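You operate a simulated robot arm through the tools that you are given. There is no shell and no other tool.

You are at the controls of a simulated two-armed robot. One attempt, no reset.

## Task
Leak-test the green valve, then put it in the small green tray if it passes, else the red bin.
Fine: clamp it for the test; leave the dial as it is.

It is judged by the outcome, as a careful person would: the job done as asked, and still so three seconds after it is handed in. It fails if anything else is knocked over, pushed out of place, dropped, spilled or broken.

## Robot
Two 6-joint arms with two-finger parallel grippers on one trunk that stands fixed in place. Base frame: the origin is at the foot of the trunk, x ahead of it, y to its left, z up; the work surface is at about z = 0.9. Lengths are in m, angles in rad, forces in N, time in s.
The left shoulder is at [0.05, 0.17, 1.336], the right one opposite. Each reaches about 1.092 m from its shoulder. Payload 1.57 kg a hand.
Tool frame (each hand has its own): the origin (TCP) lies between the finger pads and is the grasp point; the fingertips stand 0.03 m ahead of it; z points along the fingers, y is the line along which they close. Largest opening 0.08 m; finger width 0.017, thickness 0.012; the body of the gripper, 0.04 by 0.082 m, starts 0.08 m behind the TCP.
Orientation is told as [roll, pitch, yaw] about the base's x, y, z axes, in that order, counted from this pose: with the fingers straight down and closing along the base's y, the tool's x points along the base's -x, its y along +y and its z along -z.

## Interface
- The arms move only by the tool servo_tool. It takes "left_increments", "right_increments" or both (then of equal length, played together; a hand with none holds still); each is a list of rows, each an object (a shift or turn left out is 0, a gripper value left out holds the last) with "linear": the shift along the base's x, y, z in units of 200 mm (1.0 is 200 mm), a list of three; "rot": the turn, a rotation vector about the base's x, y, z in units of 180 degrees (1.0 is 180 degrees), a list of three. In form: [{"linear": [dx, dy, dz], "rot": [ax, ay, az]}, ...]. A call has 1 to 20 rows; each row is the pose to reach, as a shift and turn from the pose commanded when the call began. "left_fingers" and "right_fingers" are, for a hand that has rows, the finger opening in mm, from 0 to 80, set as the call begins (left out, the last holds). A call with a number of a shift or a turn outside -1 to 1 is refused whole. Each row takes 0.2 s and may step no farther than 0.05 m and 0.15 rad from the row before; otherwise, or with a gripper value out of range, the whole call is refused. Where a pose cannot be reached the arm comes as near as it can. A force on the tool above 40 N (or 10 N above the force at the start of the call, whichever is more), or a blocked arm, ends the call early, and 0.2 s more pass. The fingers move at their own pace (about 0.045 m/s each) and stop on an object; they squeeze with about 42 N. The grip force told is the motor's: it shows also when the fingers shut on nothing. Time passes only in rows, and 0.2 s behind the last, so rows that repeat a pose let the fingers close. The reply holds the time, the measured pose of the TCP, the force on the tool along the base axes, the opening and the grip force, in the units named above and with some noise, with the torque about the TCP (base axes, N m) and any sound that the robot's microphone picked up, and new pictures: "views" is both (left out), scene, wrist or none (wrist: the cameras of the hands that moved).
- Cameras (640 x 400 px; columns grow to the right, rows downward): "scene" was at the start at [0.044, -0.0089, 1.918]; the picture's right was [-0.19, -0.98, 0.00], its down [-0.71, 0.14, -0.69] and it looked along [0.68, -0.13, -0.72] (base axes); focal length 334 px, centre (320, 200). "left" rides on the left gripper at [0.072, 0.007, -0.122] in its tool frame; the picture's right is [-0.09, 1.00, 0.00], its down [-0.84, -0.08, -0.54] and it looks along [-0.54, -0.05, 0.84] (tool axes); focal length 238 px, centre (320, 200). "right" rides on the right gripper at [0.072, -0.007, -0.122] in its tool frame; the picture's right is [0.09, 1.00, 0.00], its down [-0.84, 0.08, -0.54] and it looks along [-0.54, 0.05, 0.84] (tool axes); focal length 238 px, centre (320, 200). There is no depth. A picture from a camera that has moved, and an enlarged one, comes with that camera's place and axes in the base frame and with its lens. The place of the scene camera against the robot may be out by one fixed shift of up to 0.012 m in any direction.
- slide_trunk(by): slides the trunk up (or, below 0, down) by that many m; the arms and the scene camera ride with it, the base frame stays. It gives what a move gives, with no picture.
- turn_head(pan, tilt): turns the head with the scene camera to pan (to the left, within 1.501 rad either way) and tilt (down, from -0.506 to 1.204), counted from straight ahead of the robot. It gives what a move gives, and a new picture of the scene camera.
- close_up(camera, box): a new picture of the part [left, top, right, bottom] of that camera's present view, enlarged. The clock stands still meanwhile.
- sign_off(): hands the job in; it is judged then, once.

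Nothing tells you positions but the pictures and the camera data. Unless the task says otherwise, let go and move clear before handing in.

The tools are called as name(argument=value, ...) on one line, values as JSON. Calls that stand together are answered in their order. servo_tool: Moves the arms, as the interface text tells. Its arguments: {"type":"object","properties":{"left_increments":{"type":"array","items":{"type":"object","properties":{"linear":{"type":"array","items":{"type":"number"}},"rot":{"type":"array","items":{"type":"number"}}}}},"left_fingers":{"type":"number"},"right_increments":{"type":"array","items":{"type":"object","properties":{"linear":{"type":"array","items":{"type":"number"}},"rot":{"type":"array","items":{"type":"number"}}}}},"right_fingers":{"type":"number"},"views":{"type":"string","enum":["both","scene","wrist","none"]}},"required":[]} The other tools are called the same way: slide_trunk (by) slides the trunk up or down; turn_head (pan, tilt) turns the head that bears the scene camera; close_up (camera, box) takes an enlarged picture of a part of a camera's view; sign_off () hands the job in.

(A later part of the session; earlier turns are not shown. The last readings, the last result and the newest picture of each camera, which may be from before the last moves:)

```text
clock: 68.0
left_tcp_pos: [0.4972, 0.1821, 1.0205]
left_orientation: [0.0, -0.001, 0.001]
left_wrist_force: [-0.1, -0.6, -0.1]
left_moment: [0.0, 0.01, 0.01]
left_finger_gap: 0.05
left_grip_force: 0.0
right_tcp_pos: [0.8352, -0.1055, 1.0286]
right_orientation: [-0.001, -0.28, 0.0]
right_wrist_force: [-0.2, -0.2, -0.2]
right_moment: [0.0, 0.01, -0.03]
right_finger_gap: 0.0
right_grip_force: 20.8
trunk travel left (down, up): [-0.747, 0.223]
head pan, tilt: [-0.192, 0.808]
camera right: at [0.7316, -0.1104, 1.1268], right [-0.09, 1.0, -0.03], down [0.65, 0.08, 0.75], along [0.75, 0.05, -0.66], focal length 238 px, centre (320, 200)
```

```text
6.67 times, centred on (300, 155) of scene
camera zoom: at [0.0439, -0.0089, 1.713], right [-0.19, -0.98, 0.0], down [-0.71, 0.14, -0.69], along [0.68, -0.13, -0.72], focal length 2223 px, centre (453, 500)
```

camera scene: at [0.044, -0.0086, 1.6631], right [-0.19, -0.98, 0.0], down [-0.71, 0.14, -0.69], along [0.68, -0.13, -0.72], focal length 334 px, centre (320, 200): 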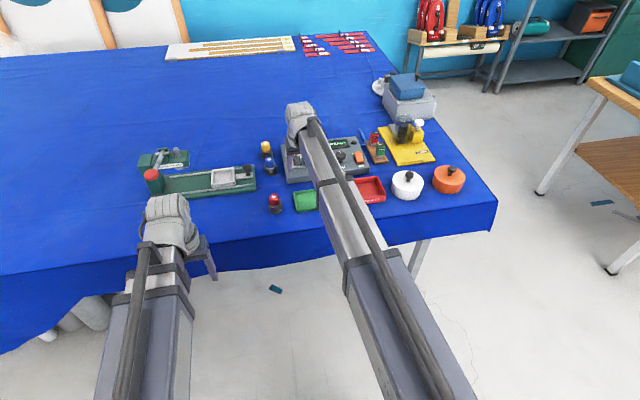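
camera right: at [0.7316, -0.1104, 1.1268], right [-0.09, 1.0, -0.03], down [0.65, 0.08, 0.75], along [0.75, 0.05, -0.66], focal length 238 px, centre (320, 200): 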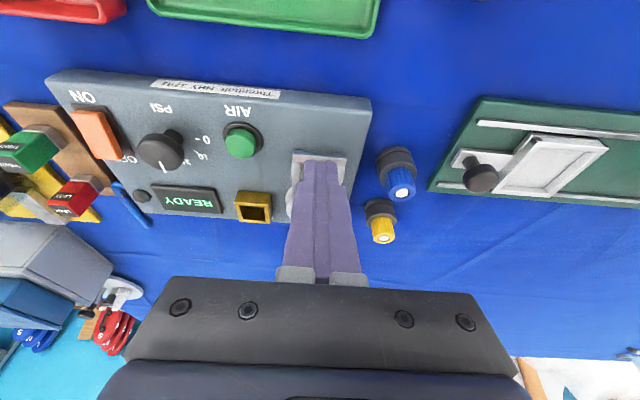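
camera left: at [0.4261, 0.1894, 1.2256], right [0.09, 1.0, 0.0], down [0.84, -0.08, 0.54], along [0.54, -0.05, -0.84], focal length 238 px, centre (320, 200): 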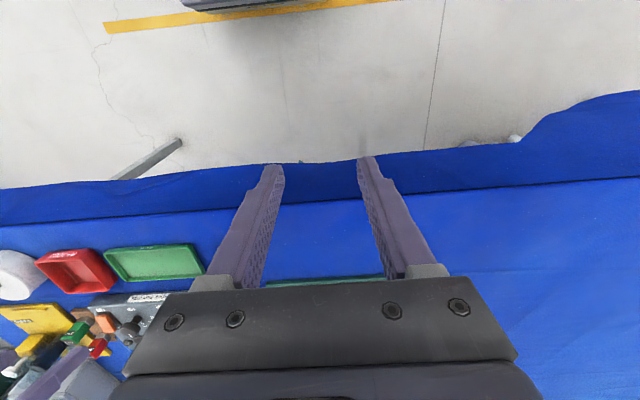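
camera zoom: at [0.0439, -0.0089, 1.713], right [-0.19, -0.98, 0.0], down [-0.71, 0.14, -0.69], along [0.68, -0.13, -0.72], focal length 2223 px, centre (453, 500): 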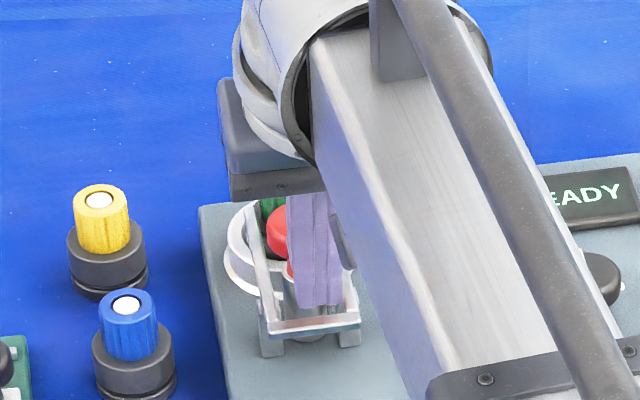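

slide_trunk(by=-0.0435)

close_up(camera="right", box=[240, 130, 400, 290])

servo_tool(right_increments=[{"linear": [0.025, 0, 0]}, {"linear": [0.05, 0, 0]}, {"linear": [0.075, 0, 0]}, {"linear": [0.09, 0, 0]}, {"linear": [0.09, 0, 0]}], views="wrist")

close_up(camera="right", box=[240, 130, 400, 290])

```text
clock: 68.9
left_tcp_pos: [0.4971, 0.1837, 0.979]
left_orientation: [0.002, 0.001, 0.001]
left_wrist_force: [0.4, -0.8, 0.9]
left_moment: [-0.01, 0.01, 0.02]
left_finger_gap: 0.0499
left_grip_force: 0.0
right_tcp_pos: [0.8351, -0.1067, 0.9867]
right_orientation: [0.0, -0.279, 0.002]
right_wrist_force: [0.2, -0.1, 0.3]
right_moment: [0.04, -0.02, 0.0]
right_finger_gap: 0.0
right_grip_force: 21.1
trunk travel left (down, up): [-0.703, 0.267]
head pan, tilt: [-0.192, 0.808]
```

```text
2.50 times, centred on (320, 210) of right
camera zoom: at [0.7315, -0.1105, 1.0834], right [-0.09, 1.0, -0.03], down [0.65, 0.08, 0.75], along [0.75, 0.05, -0.66], focal length 596 px, centre (320, 175)
```

zoom: 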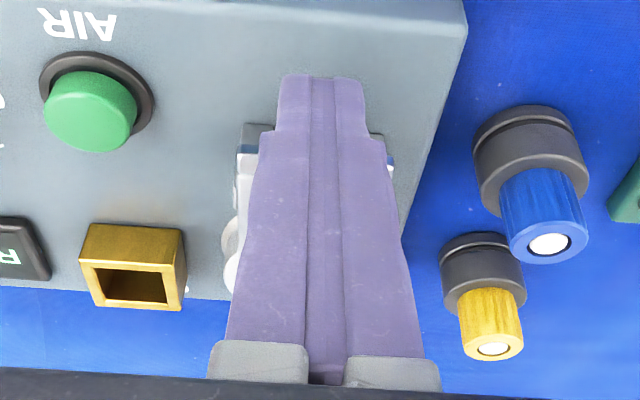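

```text
clock: 70.1
left_tcp_pos: [0.4959, 0.1825, 0.9784]
left_orientation: [0.0, 0.0, 0.0]
left_wrist_force: [-0.6, 0.4, -0.5]
left_moment: [0.02, -0.01, 0.0]
left_finger_gap: 0.0501
left_grip_force: 0.0
right_tcp_pos: [0.8498, -0.1055, 0.9855]
right_orientation: [0.0, -0.276, 0.0]
right_wrist_force: [-22.0, 1.4, -11.4]
right_moment: [0.01, 0.71, -0.01]
right_finger_gap: 0.0
right_grip_force: 21.3
trunk travel left (down, up): [-0.703, 0.267]
head pan, tilt: [-0.192, 0.808]
camera right: at [0.747, -0.1105, 1.0838], right [-0.09, 1.0, -0.02], down [0.66, 0.08, 0.75], along [0.75, 0.05, -0.66], focal length 238 px, centre (320, 200)
```

right: 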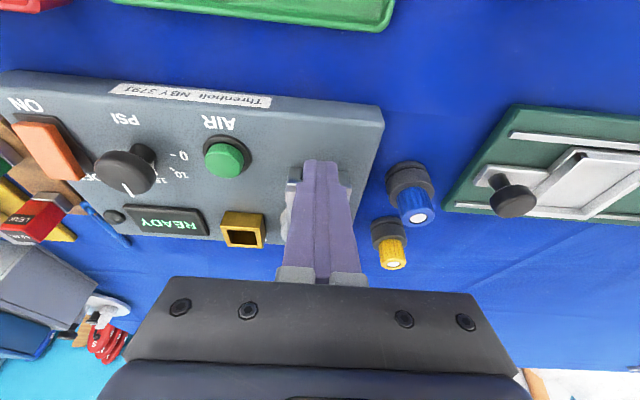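

```text
2.50 times, centred on (320, 210) of right
camera zoom: at [0.747, -0.1105, 1.0838], right [-0.09, 1.0, -0.02], down [0.66, 0.08, 0.75], along [0.75, 0.05, -0.66], focal length 596 px, centre (320, 175)
```

zoom: 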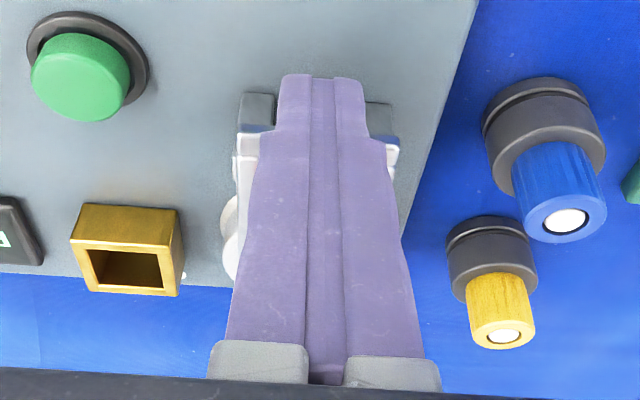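

Contact at the crossbar shows about 22 N and the fork isn't moving further, so it may be at its end stop. I'll back off, raise, and inspect.

servo_tool(right_increments=[{"linear": [-0.05, 0, 0]}, {"linear": [-0.1, 0, 0]}, {"linear": [-0.15, 0, 0]}], views="none")

slide_trunk(by=0.12)

servo_tool(right_increments=[{"linear": [-0.1, 0, 0]}, {"linear": [-0.2, 0, 0]}, {"linear": [-0.3, 0, 0]}, {"linear": [-0.3, 0, 0]}, {"linear": [-0.3, 0, 0]}], right_fingers=80, views="both")

close_up(camera="right", box=[250, 120, 380, 240])

close_up(camera="scene", box=[265, 135, 335, 195])

```text
clock: 70.9
left_tcp_pos: [0.4972, 0.1823, 0.9778]
left_orientation: [-0.001, -0.001, 0.0]
left_wrist_force: [0.4, 0.2, 0.2]
left_moment: [0.0, 0.0, -0.02]
left_finger_gap: 0.0502
left_grip_force: 0.1
right_tcp_pos: [0.8231, -0.105, 0.9868]
right_orientation: [-0.001, -0.282, 0.0]
right_wrist_force: [0.6, 0.3, 0.4]
right_moment: [-0.01, 0.0, -0.02]
right_finger_gap: 0.0
right_grip_force: 21.7
trunk travel left (down, up): [-0.703, 0.267]
head pan, tilt: [-0.192, 0.808]
```

```text
clock: 72.4
left_tcp_pos: [0.4975, 0.1822, 1.0983]
left_orientation: [0.001, 0.0, -0.001]
left_wrist_force: [-0.3, 0.2, -0.3]
left_moment: [-0.03, 0.0, 0.0]
left_finger_gap: 0.0499
left_grip_force: 0.1
right_tcp_pos: [0.8237, -0.1044, 1.1062]
right_orientation: [0.0, -0.279, -0.001]
right_wrist_force: [0.2, 0.0, 0.4]
right_moment: [0.03, 0.03, 0.0]
right_finger_gap: 0.0002
right_grip_force: 21.5
trunk travel left (down, up): [-0.823, 0.147]
head pan, tilt: [-0.192, 0.808]
```

```text
clock: 73.6
left_tcp_pos: [0.4973, 0.1817, 1.0991]
left_orientation: [-0.002, -0.001, 0.0]
left_wrist_force: [0.2, -0.1, -1.0]
left_moment: [0.03, -0.01, -0.02]
left_finger_gap: 0.0501
left_grip_force: 0.1
right_tcp_pos: [0.7622, -0.1037, 1.107]
right_orientation: [0.001, -0.282, -0.001]
right_wrist_force: [0.7, 1.0, -0.4]
right_moment: [-0.01, -0.03, 0.01]
right_finger_gap: 0.0799
right_grip_force: 0.1
trunk travel left (down, up): [-0.823, 0.147]
head pan, tilt: [-0.192, 0.808]
camera scene: at [0.0436, -0.0089, 1.7896], right [-0.19, -0.98, 0.0], down [-0.71, 0.14, -0.69], along [0.68, -0.13, -0.72], focal length 334 px, centre (320, 200)
camera right: at [0.6594, -0.1097, 1.2034], right [-0.09, 1.0, -0.03], down [0.65, 0.08, 0.75], along [0.75, 0.05, -0.66], focal length 238 px, centre (320, 200)
```

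scene: 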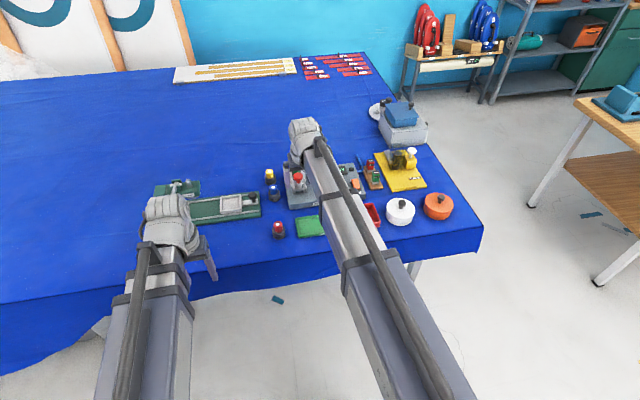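
right: 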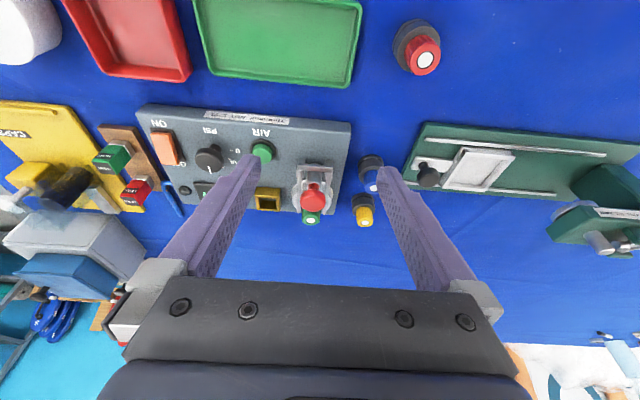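

```text
3.33 times, centred on (315, 180) of right
camera zoom: at [0.6594, -0.1097, 1.2034], right [-0.09, 1.0, -0.03], down [0.65, 0.08, 0.75], along [0.75, 0.05, -0.66], focal length 794 px, centre (337, 267)
```

zoom: 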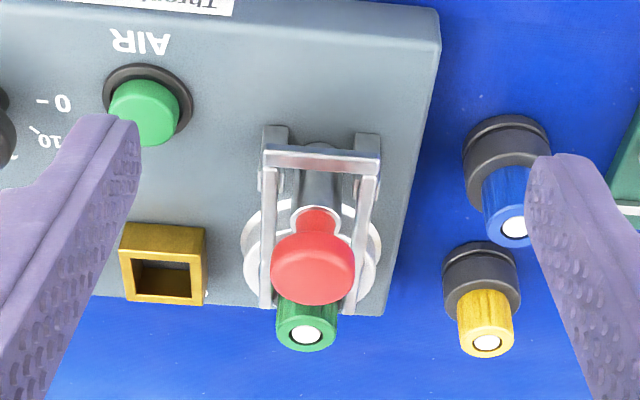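

```text
6.67 times, centred on (300, 165) of scene
camera zoom: at [0.0436, -0.0089, 1.7896], right [-0.19, -0.98, 0.0], down [-0.71, 0.14, -0.69], along [0.68, -0.13, -0.72], focal length 2223 px, centre (453, 433)
```

zoom: 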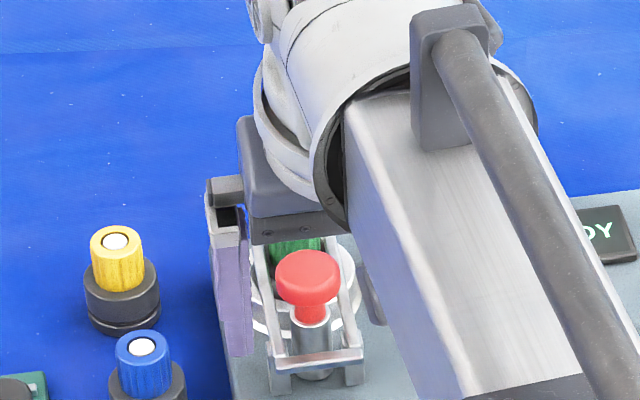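

The fork now straddles the valve's cap with its crossbar up against the posts. I'll move the right hand aside and use the left hand's camera for a proper side view.

servo_tool(right_increments=[{"linear": [-0.2, -0.2, 0]}, {"linear": [-0.4, -0.4, 0]}, {"linear": [-0.6, -0.6, 0]}, {"linear": [-0.8, -0.8, 0]}, {"linear": [-1.0, -1.0, 0]}, {"linear": [-1.0, -1.0, 0]}], views="none")

servo_tool(left_increments=[{"linear": [0.09, -0.02, 0], "rot": [0, 0, -0.042]}, {"linear": [0.18, -0.04, 0], "rot": [0, 0, -0.084]}, {"linear": [0.27, -0.06, 0], "rot": [0, 0, -0.125]}, {"linear": [0.36, -0.08, 0], "rot": [0, 0, -0.167]}, {"linear": [0.45, -0.1, 0], "rot": [0, 0, -0.208]}, {"linear": [0.54, -0.12, 0], "rot": [0, 0, -0.25]}, {"linear": [0.63, -0.14, 0], "rot": [0, 0, -0.292]}, {"linear": [0.72, -0.16, 0], "rot": [0, 0, -0.333]}, {"linear": [0.81, -0.18, 0], "rot": [0, 0, -0.375]}, {"linear": [0.9, -0.2, 0], "rot": [0, 0, -0.417]}, {"linear": [1.0, -0.22, 0], "rot": [0, 0, -0.458]}, {"linear": [1.0, -0.25, 0], "rot": [0, 0, -0.5]}, {"linear": [1.0, -0.25, 0], "rot": [0, 0, -0.5]}], left_fingers=80, views="none")

servo_tool(left_increments=[{"linear": [0.12, 0, 0], "rot": [-0.04, 0, 0]}, {"linear": [0.24, 0, 0], "rot": [-0.08, 0, 0]}, {"linear": [0.36, 0, 0], "rot": [-0.12, 0, 0]}, {"linear": [0.48, 0, 0], "rot": [-0.16, 0, 0]}, {"linear": [0.6, 0, 0], "rot": [-0.2, 0, 0]}, {"linear": [0.7, 0, 0], "rot": [-0.2, 0, 0]}, {"linear": [0.75, 0, 0], "rot": [-0.2, 0, 0]}, {"linear": [0.75, 0, 0], "rot": [-0.2, 0, 0]}], views="both")

```text
refused: row 1 steps farther than a row can; nothing moved
```

```text
clock: 76.4
left_tcp_pos: [0.6967, 0.1329, 1.0974]
left_orientation: [0.001, 0.001, -1.572]
left_wrist_force: [0.3, -0.3, 0.9]
left_moment: [0.01, -0.01, 0.0]
left_finger_gap: 0.0802
left_grip_force: 0.0
right_tcp_pos: [0.762, -0.1064, 1.1065]
right_orientation: [0.0, -0.28, 0.0]
right_wrist_force: [0.2, 0.3, 0.4]
right_moment: [0.01, 0.03, 0.0]
right_finger_gap: 0.0798
right_grip_force: 0.0
trunk travel left (down, up): [-0.823, 0.147]
head pan, tilt: [-0.192, 0.808]
```

```text
clock: 78.2
left_tcp_pos: [0.8408, 0.1336, 1.1392]
left_orientation: [0.0, -0.629, -1.571]
left_wrist_force: [-0.2, 0.4, 0.7]
left_moment: [0.0, 0.0, 0.0]
left_finger_gap: 0.0799
left_grip_force: 0.1
left hand out of reach, approached as far as the arm can: row 2, 3, 4, 5, 6, 7, 8
right_tcp_pos: [0.7624, -0.1045, 1.1064]
right_orientation: [0.0, -0.279, 0.0]
right_wrist_force: [-0.1, 0.1, -0.9]
right_moment: [0.01, 0.01, -0.03]
right_finger_gap: 0.0799
right_grip_force: 0.1
trunk travel left (down, up): [-0.823, 0.147]
head pan, tilt: [-0.192, 0.808]
camera scene: at [0.0441, -0.009, 1.7895], right [-0.19, -0.98, 0.0], down [-0.71, 0.14, -0.69], along [0.68, -0.13, -0.72], focal length 334 px, centre (320, 200)
camera left: at [0.8497, 0.2626, 1.196], right [1.0, -0.07, 0.05], down [-0.08, -0.36, 0.93], along [-0.05, -0.93, -0.36], focal length 238 px, centre (320, 200)
```

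scene: 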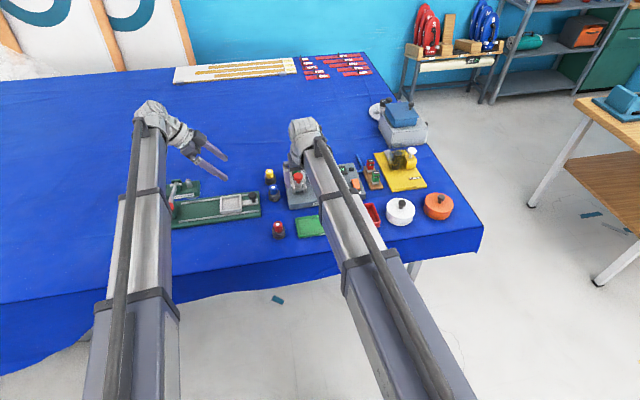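
left: 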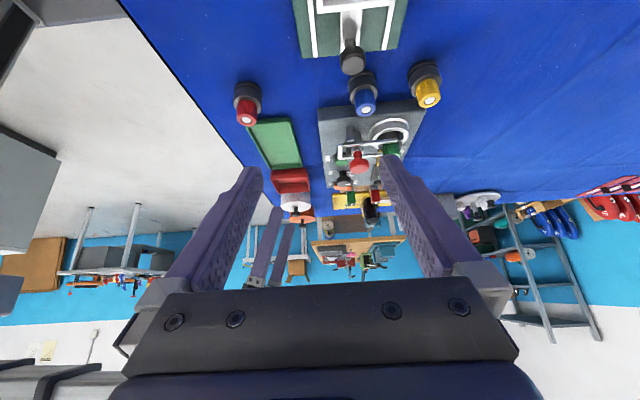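

close_up(camera="left", box=[310, 95, 440, 195])

close_up(camera="left", box=[330, 120, 420, 185])

```text
4.00 times, centred on (375, 145) of left
camera zoom: at [0.8497, 0.2626, 1.196], right [1.0, -0.07, 0.05], down [-0.08, -0.36, 0.93], along [-0.05, -0.93, -0.36], focal length 953 px, centre (100, 420)
```

zoom: 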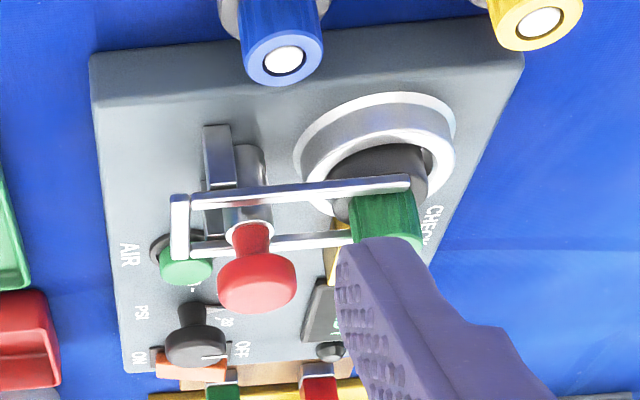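

```text
6.15 times, centred on (375, 152) of left
camera zoom: at [0.8497, 0.2626, 1.196], right [1.0, -0.07, 0.05], down [-0.08, -0.36, 0.93], along [-0.05, -0.93, -0.36], focal length 1467 px, centre (-18, 492)
```

zoom: 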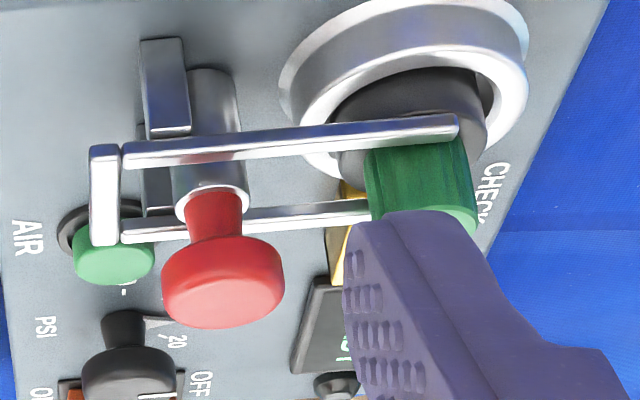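

The side view confirms it: the fork has both legs around the cap, over the valve's shoulder. Next I'll see whether the red knob is a press-to-lock plunger. I'll bring the right hand's closed fingers above it, keep the left camera watching, and check the display too.

servo_tool(right_increments=[{"linear": [0.12, 0, 0]}, {"linear": [0.24, 0, 0]}, {"linear": [0.36, 0, 0]}, {"linear": [0.48, 0, 0]}, {"linear": [0.6, 0, 0]}, {"linear": [0.7015, 0, 0]}, {"linear": [0.7015, 0, 0]}, {"linear": [0.7015, 0, 0]}], right_fingers=0, views="both")

close_up(camera="right", box=[100, 0, 400, 180])

close_up(camera="left", box=[310, 95, 440, 195])

```text
clock: 80.0
left_tcp_pos: [0.8423, 0.1321, 1.1394]
left_orientation: [-0.001, -0.629, -1.573]
left_wrist_force: [-0.2, 0.0, 0.2]
left_moment: [0.0, 0.04, 0.02]
left_finger_gap: 0.0803
left_grip_force: 0.1
right_tcp_pos: [0.9038, -0.1052, 1.1059]
right_orientation: [0.0, -0.281, -0.001]
right_wrist_force: [0.3, 0.2, -0.2]
right_moment: [-0.03, 0.03, -0.02]
right_finger_gap: 0.0002
right_grip_force: 21.4
trunk travel left (down, up): [-0.823, 0.147]
head pan, tilt: [-0.192, 0.808]
camera scene: at [0.0443, -0.0089, 1.7895], right [-0.19, -0.98, 0.0], down [-0.71, 0.14, -0.69], along [0.68, -0.13, -0.72], focal length 334 px, centre (320, 200)
camera right: at [0.8003, -0.1104, 1.2031], right [-0.09, 1.0, -0.03], down [0.65, 0.08, 0.75], along [0.75, 0.05, -0.66], focal length 238 px, centre (320, 200)
```

scene: 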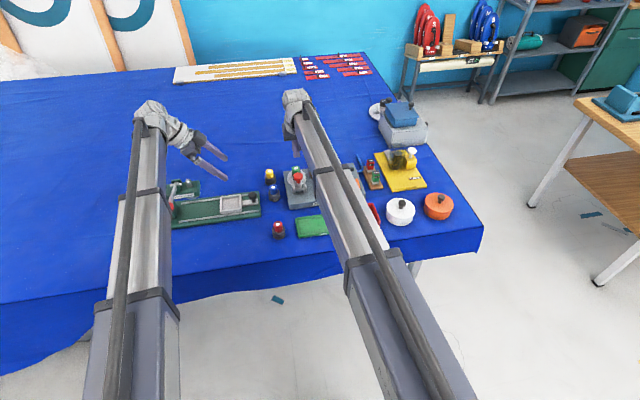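
right: 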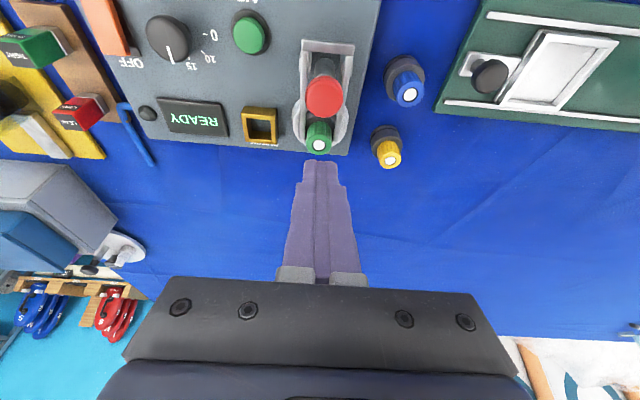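

```text
2.13 times, centred on (250, 90) of right
camera zoom: at [0.8003, -0.1104, 1.2031], right [-0.09, 1.0, -0.03], down [0.65, 0.08, 0.75], along [0.75, 0.05, -0.66], focal length 508 px, centre (469, 435)
```

zoom: 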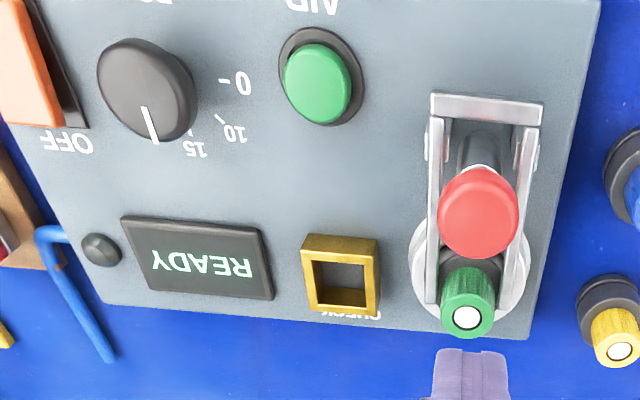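

```text
4.00 times, centred on (375, 145) of left
camera zoom: at [0.8498, 0.2627, 1.1959], right [1.0, -0.07, 0.05], down [-0.08, -0.36, 0.93], along [-0.05, -0.93, -0.36], focal length 953 px, centre (100, 420)
```

zoom: 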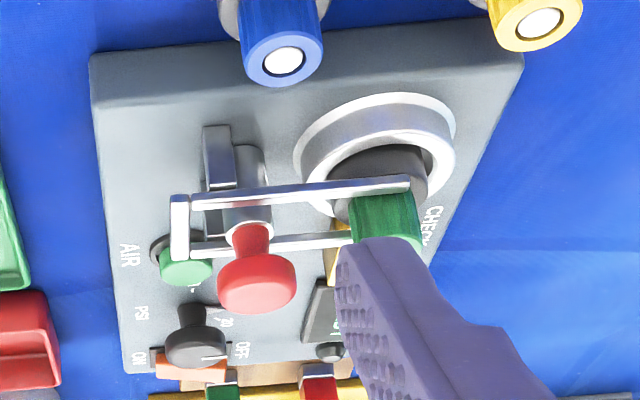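

READY is still shown. I'll lower onto the knob slowly and see whether it gives.

slide_trunk(by=-0.068)

close_up(camera="left", box=[310, 95, 440, 215])

close_up(camera="right", box=[240, 60, 400, 220])

```text
clock: 81.1
left_tcp_pos: [0.8422, 0.1318, 1.0715]
left_orientation: [0.001, -0.629, -1.57]
left_wrist_force: [-0.1, 0.1, -0.4]
left_moment: [-0.02, -0.01, -0.01]
left_finger_gap: 0.08
left_grip_force: 0.1
right_tcp_pos: [0.9029, -0.1048, 1.0387]
right_orientation: [0.0, -0.282, -0.002]
right_wrist_force: [0.2, -0.1, -0.7]
right_moment: [0.02, 0.01, 0.03]
right_finger_gap: 0.0
right_grip_force: 21.4
trunk travel left (down, up): [-0.755, 0.215]
head pan, tilt: [-0.192, 0.808]
```

```text
3.33 times, centred on (375, 155) of left
camera zoom: at [0.8494, 0.2627, 1.1283], right [1.0, -0.07, 0.05], down [-0.08, -0.36, 0.93], along [-0.05, -0.93, -0.36], focal length 794 px, centre (137, 350)
```

zoom: 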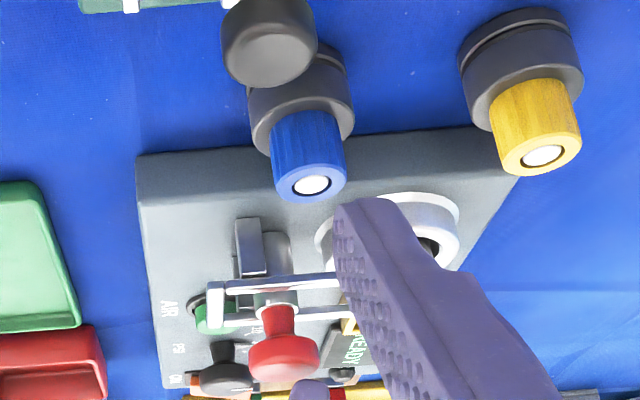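

```text
2.50 times, centred on (320, 140) of right
camera zoom: at [0.7999, -0.1104, 1.1354], right [-0.09, 1.0, -0.03], down [0.65, 0.08, 0.75], along [0.75, 0.05, -0.66], focal length 596 px, centre (320, 350)
```

zoom: 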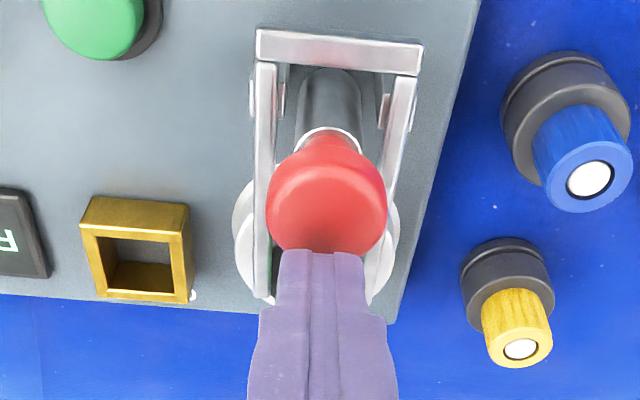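

slide_trunk(by=-0.003)

slide_trunk(by=-0.002)

slide_trunk(by=-0.002)

```text
clock: 81.6
left_tcp_pos: [0.8422, 0.132, 1.0675]
left_orientation: [0.002, -0.628, -1.571]
left_wrist_force: [0.4, -0.5, 0.7]
left_moment: [0.0, -0.03, -0.02]
left_finger_gap: 0.0801
left_grip_force: 0.0
right_tcp_pos: [0.9027, -0.1048, 1.0351]
right_orientation: [0.002, -0.281, -0.001]
right_wrist_force: [0.5, 0.8, 0.2]
right_moment: [0.04, -0.02, 0.01]
right_finger_gap: 0.0
right_grip_force: 21.4
trunk travel left (down, up): [-0.752, 0.218]
head pan, tilt: [-0.192, 0.808]
```

```text
clock: 82.1
left_tcp_pos: [0.8418, 0.1325, 1.0667]
left_orientation: [0.0, -0.628, -1.571]
left_wrist_force: [1.4, -0.3, 0.8]
left_moment: [0.01, 0.0, -0.01]
left_finger_gap: 0.0801
left_grip_force: 0.0
right_tcp_pos: [0.903, -0.1051, 1.0335]
right_orientation: [0.0, -0.281, 0.0]
right_wrist_force: [1.7, -0.6, 6.3]
right_moment: [0.0, -0.07, 0.03]
right_finger_gap: 0.0001
right_grip_force: 21.7
trunk travel left (down, up): [-0.75, 0.22]
head pan, tilt: [-0.192, 0.808]
```

```text
clock: 82.6
left_tcp_pos: [0.8395, 0.1325, 1.0671]
left_orientation: [0.002, -0.628, -1.571]
left_wrist_force: [0.2, 0.2, -0.2]
left_moment: [0.02, -0.01, 0.01]
left_finger_gap: 0.0803
left_grip_force: 0.0
right_tcp_pos: [0.904, -0.1055, 1.0334]
right_orientation: [0.0, -0.287, -0.001]
right_wrist_force: [11.0, -1.1, 33.1]
right_moment: [-0.02, -0.33, 0.05]
right_finger_gap: 0.0
right_grip_force: 21.5
trunk travel left (down, up): [-0.748, 0.222]
head pan, tilt: [-0.192, 0.808]
```

The knob doesn't press down; it stays rigid at 33 N. I'll back off, straddle it with open fingers and see whether it moves sideways as a lever.

slide_trunk(by=0.045)

servo_tool(right_increments=[{"linear": [-0.035, 0, 0]}, {"linear": [-0.035, 0, 0]}, {"linear": [-0.035, 0, 0]}, {"linear": [-0.035, 0, 0]}], right_fingers=56, views="wrist")

close_up(camera="right", box=[240, 60, 400, 220])

```text
clock: 83.5
left_tcp_pos: [0.842, 0.1328, 1.1104]
left_orientation: [0.0, -0.628, -1.57]
left_wrist_force: [-0.6, -1.2, -0.4]
left_moment: [0.0, -0.03, 0.02]
left_finger_gap: 0.0799
left_grip_force: 0.0
right_tcp_pos: [0.9033, -0.1047, 1.0759]
right_orientation: [0.001, -0.28, 0.0]
right_wrist_force: [0.1, 1.1, 0.4]
right_moment: [-0.02, 0.0, 0.04]
right_finger_gap: 0.0002
right_grip_force: 21.2
trunk travel left (down, up): [-0.793, 0.177]
head pan, tilt: [-0.192, 0.808]
```

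```text
clock: 84.5
left_tcp_pos: [0.8419, 0.1328, 1.1097]
left_orientation: [-0.002, -0.629, -1.571]
left_wrist_force: [-0.5, -0.5, -0.6]
left_moment: [-0.01, 0.02, -0.03]
left_finger_gap: 0.0801
left_grip_force: 0.1
right_tcp_pos: [0.8968, -0.1068, 1.0763]
right_orientation: [-0.001, -0.281, -0.001]
right_wrist_force: [-0.9, 0.3, -0.4]
right_moment: [0.0, -0.01, 0.02]
right_finger_gap: 0.056
right_grip_force: 0.0
trunk travel left (down, up): [-0.793, 0.177]
head pan, tilt: [-0.192, 0.808]
camera right: at [0.7933, -0.1105, 1.1732], right [-0.09, 1.0, -0.03], down [0.65, 0.08, 0.75], along [0.75, 0.05, -0.66], focal length 238 px, centre (320, 200)
```

right: 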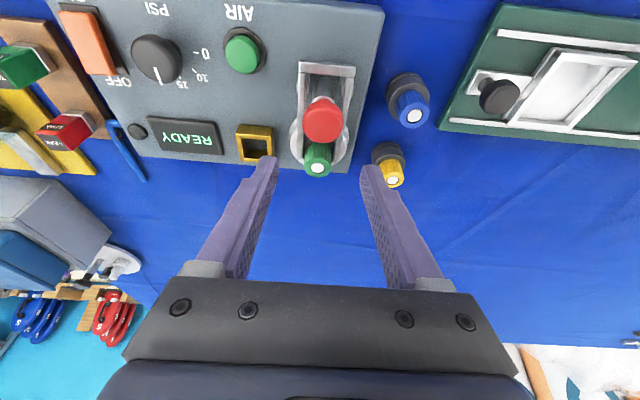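

```text
2.50 times, centred on (320, 140) of right
camera zoom: at [0.7933, -0.1105, 1.1732], right [-0.09, 1.0, -0.03], down [0.65, 0.08, 0.75], along [0.75, 0.05, -0.66], focal length 596 px, centre (320, 350)
```

zoom: 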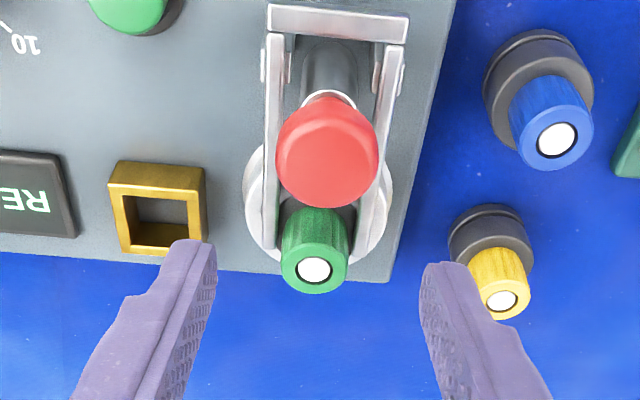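

slide_trunk(by=-0.066)

servo_tool(right_increments=[{"linear": [0, 0.004, 0]}, {"linear": [0, 0.004, 0]}, {"linear": [0, 0.004, 0]}, {"linear": [0, 0.004, 0]}], right_fingers=28, views="wrist")

close_up(camera="right", box=[240, 60, 400, 220])

close_up(camera="left", box=[310, 95, 440, 215])

```text
clock: 85.5
left_tcp_pos: [0.8413, 0.1339, 1.0446]
left_orientation: [-0.001, -0.627, -1.571]
left_wrist_force: [-0.1, 0.7, -0.3]
left_moment: [0.0, 0.02, 0.0]
left_finger_gap: 0.0802
left_grip_force: 0.0
right_tcp_pos: [0.8954, -0.1044, 1.0105]
right_orientation: [0.001, -0.282, 0.001]
right_wrist_force: [0.5, 0.3, -0.2]
right_moment: [0.03, -0.02, 0.03]
right_finger_gap: 0.0559
right_grip_force: 0.0
trunk travel left (down, up): [-0.727, 0.243]
head pan, tilt: [-0.192, 0.808]
```

```text
clock: 86.5
left_tcp_pos: [0.8423, 0.1326, 1.0439]
left_orientation: [0.001, -0.628, -1.57]
left_wrist_force: [-0.4, 0.0, 0.9]
left_moment: [0.01, -0.01, 0.02]
left_finger_gap: 0.0797
left_grip_force: 0.1
right_tcp_pos: [0.8967, -0.1053, 1.0099]
right_orientation: [0.0, -0.282, 0.0]
right_wrist_force: [-0.3, -0.4, -0.2]
right_moment: [-0.04, 0.0, 0.01]
right_finger_gap: 0.0337
right_grip_force: 38.2
trunk travel left (down, up): [-0.727, 0.243]
head pan, tilt: [-0.192, 0.808]
camera right: at [0.7932, -0.1099, 1.1072], right [-0.09, 1.0, -0.03], down [0.65, 0.08, 0.75], along [0.75, 0.05, -0.66], focal length 238 px, centre (320, 200)
```

right: 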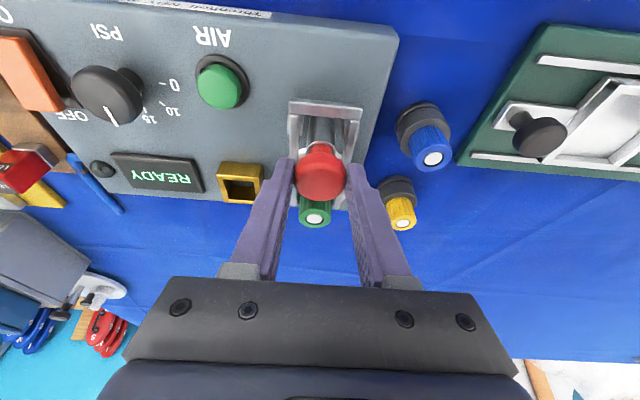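

```text
2.50 times, centred on (320, 140) of right
camera zoom: at [0.7932, -0.1099, 1.1072], right [-0.09, 1.0, -0.03], down [0.65, 0.08, 0.75], along [0.75, 0.05, -0.66], focal length 596 px, centre (320, 350)
```

zoom: 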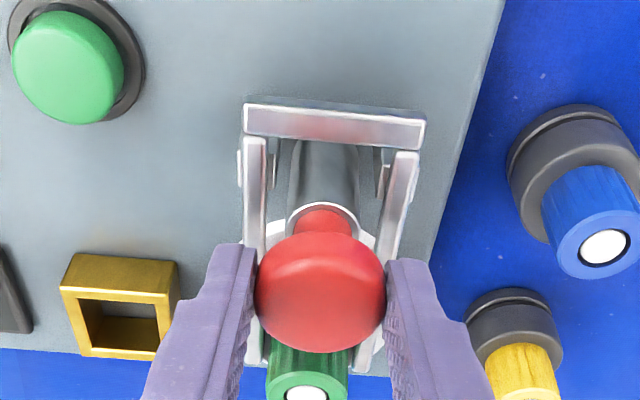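

```text
3.33 times, centred on (375, 155) of left
camera zoom: at [0.8497, 0.2627, 1.1], right [1.0, -0.07, 0.05], down [-0.08, -0.36, 0.93], along [-0.05, -0.93, -0.36], focal length 794 px, centre (137, 350)
```

zoom: 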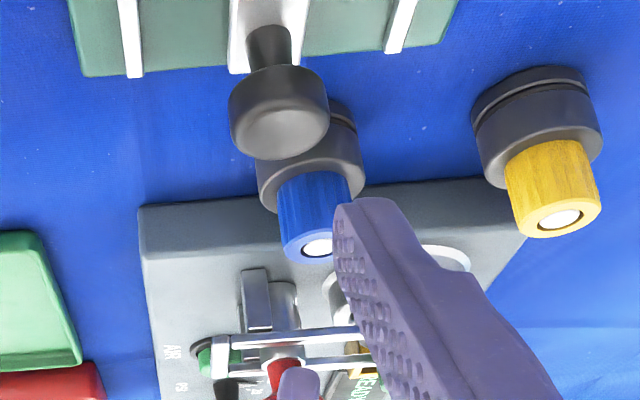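

I have the knob at 33.7 mm. First a gentle 3 mm pull upward, in case it is a pull-plunger.

slide_trunk(by=0.003)

```text
clock: 87.1
left_tcp_pos: [0.8438, 0.1323, 1.0442]
left_orientation: [-0.004, -0.628, -1.57]
left_wrist_force: [0.0, 0.1, -0.3]
left_moment: [0.01, 0.01, -0.01]
left_finger_gap: 0.0799
left_grip_force: 0.0
right_tcp_pos: [0.897, -0.1058, 1.0117]
right_orientation: [-0.001, -0.276, 0.0]
right_wrist_force: [-9.2, -0.3, -33.0]
right_moment: [0.03, 0.47, 0.01]
right_finger_gap: 0.0334
right_grip_force: 41.1
trunk travel left (down, up): [-0.73, 0.24]
head pan, tilt: [-0.192, 0.808]
```

It doesn't pull up either. I'll return and probe 3 mm back towards the robot, then forward.

slide_trunk(by=-0.003)

servo_tool(right_increments=[{"linear": [-0.008, 0, 0]}, {"linear": [-0.015, 0, 0]}, {"linear": [-0.015, 0, 0]}], views="none")

```text
clock: 87.6
left_tcp_pos: [0.8422, 0.1325, 1.0444]
left_orientation: [0.0, -0.628, -1.571]
left_wrist_force: [0.4, -0.7, 0.1]
left_moment: [0.03, 0.01, -0.01]
left_finger_gap: 0.0799
left_grip_force: 0.0
right_tcp_pos: [0.8977, -0.1049, 1.0115]
right_orientation: [-0.001, -0.281, -0.001]
right_wrist_force: [-4.1, 1.3, -4.0]
right_moment: [0.03, 0.66, -0.03]
right_finger_gap: 0.0337
right_grip_force: 41.0
trunk travel left (down, up): [-0.727, 0.243]
head pan, tilt: [-0.192, 0.808]
```

```text
clock: 88.4
left_tcp_pos: [0.8419, 0.1329, 1.0439]
left_orientation: [0.001, -0.629, -1.571]
left_wrist_force: [-0.1, -0.5, 0.0]
left_moment: [0.01, 0.01, -0.01]
left_finger_gap: 0.08
left_grip_force: 0.1
right_tcp_pos: [0.8972, -0.1049, 1.0108]
right_orientation: [0.0, -0.286, 0.001]
right_wrist_force: [18.8, -0.2, 15.5]
right_moment: [0.03, -0.09, -0.01]
right_finger_gap: 0.0331
right_grip_force: 41.4
trunk travel left (down, up): [-0.727, 0.243]
head pan, tilt: [-0.192, 0.808]
```

servo_tool(right_increments=[{"linear": [0.015, 0, 0]}, {"linear": [0.024, 0, 0]}, {"linear": [0.03, 0, 0]}, {"linear": [0.03, 0, 0]}], views="none")

```text
clock: 89.4
left_tcp_pos: [0.8413, 0.1322, 1.0447]
left_orientation: [0.002, -0.627, -1.57]
left_wrist_force: [0.0, -0.1, -0.5]
left_moment: [-0.01, -0.01, -0.01]
left_finger_gap: 0.0799
left_grip_force: 0.1
right_tcp_pos: [0.8967, -0.105, 1.0101]
right_orientation: [0.001, -0.278, 0.0]
right_wrist_force: [-12.3, 1.4, -4.2]
right_moment: [0.0, -0.54, 0.0]
right_finger_gap: 0.033
right_grip_force: 41.7
trunk travel left (down, up): [-0.727, 0.243]
head pan, tilt: [-0.192, 0.808]
```

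It is rigid fore and aft as well. The remaining option is that it turns like a screw knob, so I'll return to neutral and try a small twist about the vertical.

servo_tool(right_increments=[{"linear": [-0.015, 0, 0]}, {"linear": [-0.015, 0, 0]}], views="none")

servo_tool(right_increments=[{"linear": [0, 0, 0], "rot": [0, 0, -0.015]}, {"linear": [0, 0, 0], "rot": [0, 0, -0.03]}, {"linear": [0, 0, 0], "rot": [0, 0, -0.045]}, {"linear": [0, 0, 0], "rot": [0, 0, -0.045]}], views="none")

```text
clock: 90.0
left_tcp_pos: [0.8421, 0.1332, 1.0442]
left_orientation: [0.0, -0.628, -1.57]
left_wrist_force: [0.1, -0.6, 0.3]
left_moment: [0.03, 0.0, -0.03]
left_finger_gap: 0.08
left_grip_force: 0.0
right_tcp_pos: [0.8973, -0.1049, 1.0104]
right_orientation: [0.0, -0.281, -0.001]
right_wrist_force: [-3.5, 2.2, 2.5]
right_moment: [0.07, 1.21, 0.0]
right_finger_gap: 0.0334
right_grip_force: 41.7
trunk travel left (down, up): [-0.727, 0.243]
head pan, tilt: [-0.192, 0.808]
```

```text
clock: 91.0
left_tcp_pos: [0.8414, 0.1324, 1.044]
left_orientation: [0.0, -0.628, -1.571]
left_wrist_force: [0.6, 0.5, 0.2]
left_moment: [-0.02, 0.02, 0.0]
left_finger_gap: 0.0802
left_grip_force: 0.1
right_tcp_pos: [0.8969, -0.1063, 1.0109]
right_orientation: [0.0, -0.28, -0.142]
right_wrist_force: [0.6, 1.6, 1.9]
right_moment: [0.0, -0.22, 0.48]
right_finger_gap: 0.0332
right_grip_force: 40.9
trunk travel left (down, up): [-0.727, 0.243]
head pan, tilt: [-0.192, 0.808]
```

close_up(camera="right", box=[240, 60, 400, 220])

close_up(camera="right", box=[40, 20, 300, 210])

close_up(camera="left", box=[340, 150, 420, 215])

```text
2.50 times, centred on (320, 140) of right
camera zoom: at [0.7935, -0.0949, 1.1074], right [0.05, 1.0, -0.03], down [0.66, -0.02, 0.75], along [0.75, -0.06, -0.66], focal length 596 px, centre (320, 350)
```

zoom: 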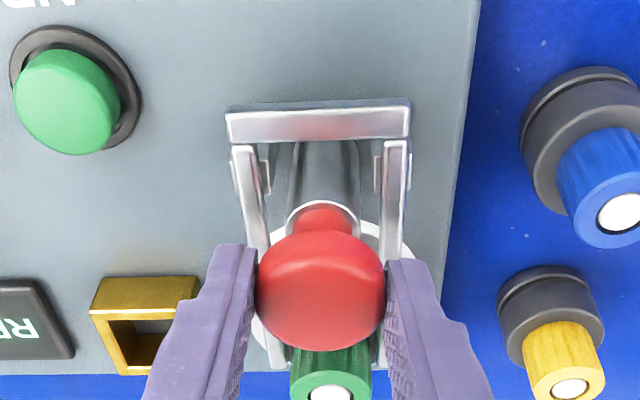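

```text
2.11 times, centred on (170, 115) of right
camera zoom: at [0.7935, -0.0949, 1.1074], right [0.05, 1.0, -0.03], down [0.66, -0.02, 0.75], along [0.75, -0.06, -0.66], focal length 502 px, centre (636, 379)
```

zoom: 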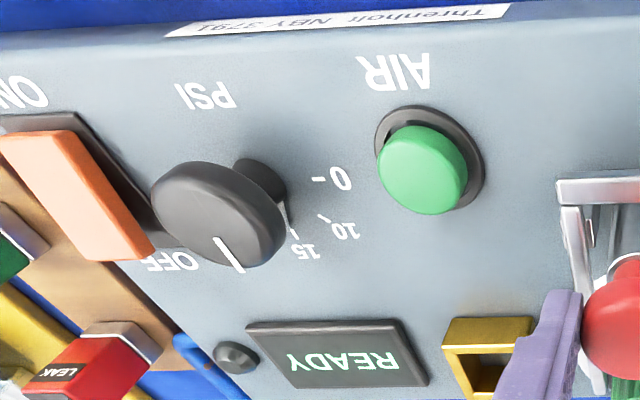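

```text
6.15 times, centred on (380, 182) of left
camera zoom: at [0.8494, 0.263, 1.1002], right [1.0, -0.07, 0.05], down [-0.08, -0.36, 0.93], along [-0.05, -0.93, -0.36], focal length 1467 px, centre (-49, 308)
```

zoom: 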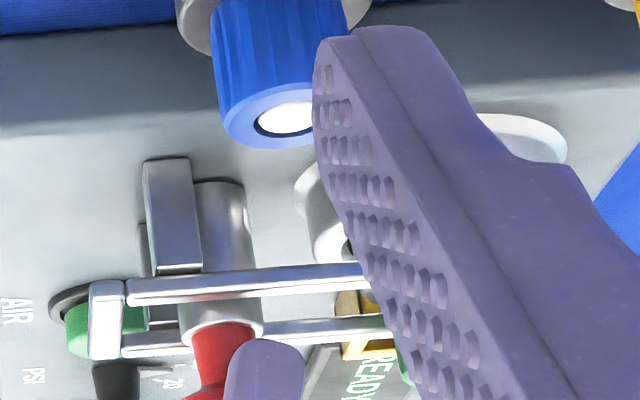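

The twist gives only friction-like torque and nothing on the clamp or display changes, so the knob seems to be a fixed part. I'll undo the twist and release.

servo_tool(right_increments=[{"linear": [0, 0, 0], "rot": [0, 0, 0.015]}, {"linear": [0, 0, 0], "rot": [0, 0, 0.03]}, {"linear": [0, 0, 0], "rot": [0, 0, 0.045]}, {"linear": [0, 0, 0], "rot": [0, 0, 0.045]}], views="none")

servo_tool(right_increments=[{"linear": [0, 0, 0]}, {"linear": [0, 0, 0]}, {"linear": [0, 0, 0]}], right_fingers=56, views="none")

slide_trunk(by=0.08)

```text
clock: 92.0
left_tcp_pos: [0.8428, 0.1329, 1.0442]
left_orientation: [0.001, -0.629, -1.569]
left_wrist_force: [-0.1, 0.8, 0.4]
left_moment: [-0.01, -0.01, -0.04]
left_finger_gap: 0.08
left_grip_force: 0.0
right_tcp_pos: [0.8976, -0.1049, 1.0104]
right_orientation: [0.0, -0.28, 0.0]
right_wrist_force: [5.7, 0.9, 6.3]
right_moment: [0.09, 0.07, 0.03]
right_finger_gap: 0.0333
right_grip_force: 40.6
trunk travel left (down, up): [-0.727, 0.243]
head pan, tilt: [-0.192, 0.808]
```

```text
clock: 92.8
left_tcp_pos: [0.8424, 0.1327, 1.0438]
left_orientation: [0.001, -0.628, -1.571]
left_wrist_force: [-0.2, -0.9, -0.2]
left_moment: [0.0, 0.0, -0.01]
left_finger_gap: 0.0797
left_grip_force: 0.2
right_tcp_pos: [0.8964, -0.1058, 1.0098]
right_orientation: [0.0, -0.282, 0.0]
right_wrist_force: [0.5, -0.7, 0.0]
right_moment: [0.02, 0.03, 0.02]
right_finger_gap: 0.0558
right_grip_force: 0.0
trunk travel left (down, up): [-0.727, 0.243]
head pan, tilt: [-0.192, 0.808]
```

```text
clock: 94.0
left_tcp_pos: [0.8419, 0.133, 1.1232]
left_orientation: [-0.001, -0.629, -1.57]
left_wrist_force: [1.0, -0.4, 0.2]
left_moment: [0.0, 0.02, 0.02]
left_finger_gap: 0.0798
left_grip_force: 0.0
right_tcp_pos: [0.8961, -0.105, 1.0903]
right_orientation: [0.0, -0.28, 0.0]
right_wrist_force: [0.0, 1.0, -0.7]
right_moment: [0.01, 0.0, 0.0]
right_finger_gap: 0.0559
right_grip_force: 0.0
trunk travel left (down, up): [-0.807, 0.163]
head pan, tilt: [-0.192, 0.808]
```

The knob is fixed; the sliding fork is the clamp and it is fully home. Next is the AIR button at about (0.875, -0.178, 0.945). I'll bring the closed right fingers above it.

servo_tool(right_increments=[{"linear": [-0.03, -0.12, 0]}, {"linear": [-0.06, -0.24, 0]}, {"linear": [-0.103, -0.365, 0]}, {"linear": [-0.103, -0.365, 0]}, {"linear": [-0.103, -0.365, 0]}, {"linear": [-0.103, -0.365, 0]}], right_fingers=0, views="both")

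close_up(camera="right", box=[220, 60, 440, 220])

close_up(camera="left", box=[310, 95, 440, 215])

```text
clock: 95.4
left_tcp_pos: [0.8419, 0.1332, 1.1231]
left_orientation: [0.0, -0.628, -1.572]
left_wrist_force: [0.2, -0.3, -0.2]
left_moment: [0.03, 0.02, 0.01]
left_finger_gap: 0.08
left_grip_force: 0.1
right_tcp_pos: [0.8767, -0.1784, 1.0904]
right_orientation: [-0.001, -0.281, -0.001]
right_wrist_force: [-0.5, 0.3, 0.6]
right_moment: [0.01, -0.01, -0.01]
right_finger_gap: 0.0
right_grip_force: 21.5
trunk travel left (down, up): [-0.807, 0.163]
head pan, tilt: [-0.192, 0.808]
camera scene: at [0.0441, -0.0087, 1.7735], right [-0.19, -0.98, 0.0], down [-0.71, 0.14, -0.69], along [0.68, -0.13, -0.72], focal length 334 px, centre (320, 200)
camera right: at [0.7738, -0.1836, 1.1872], right [-0.09, 1.0, -0.03], down [0.65, 0.08, 0.75], along [0.75, 0.05, -0.66], focal length 238 px, centre (320, 200)
```

scene: 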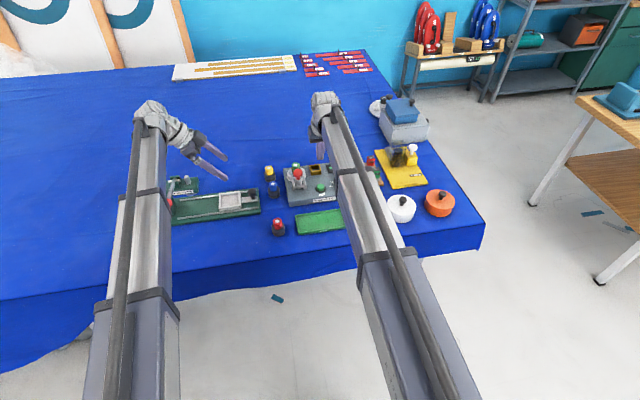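
right: 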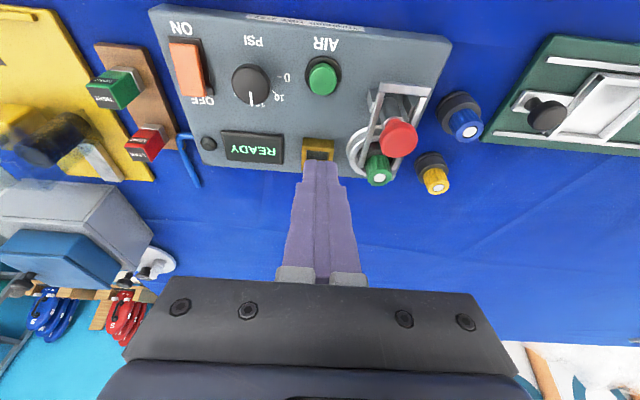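

```text
2.50 times, centred on (330, 140) of right
camera zoom: at [0.7738, -0.1836, 1.1872], right [-0.09, 1.0, -0.03], down [0.65, 0.08, 0.75], along [0.75, 0.05, -0.66], focal length 596 px, centre (295, 350)
```

zoom: 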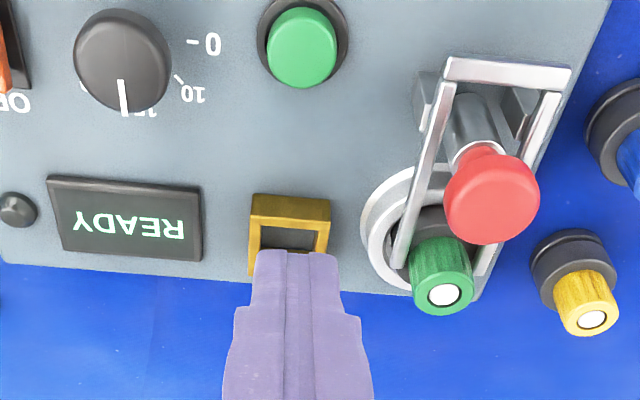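

```text
3.33 times, centred on (375, 155) of left
camera zoom: at [0.8497, 0.2628, 1.18], right [1.0, -0.07, 0.05], down [-0.08, -0.36, 0.93], along [-0.05, -0.93, -0.36], focal length 794 px, centre (137, 350)
```

zoom: 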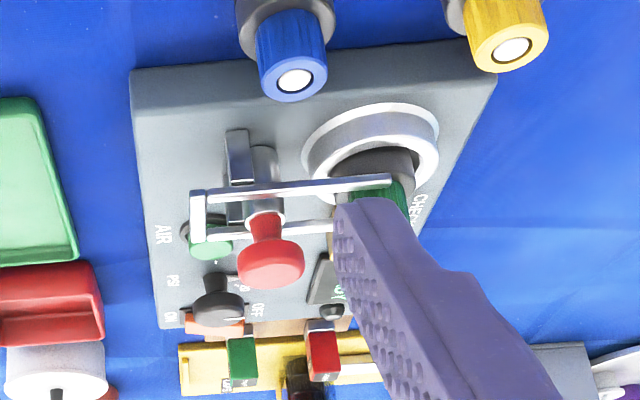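

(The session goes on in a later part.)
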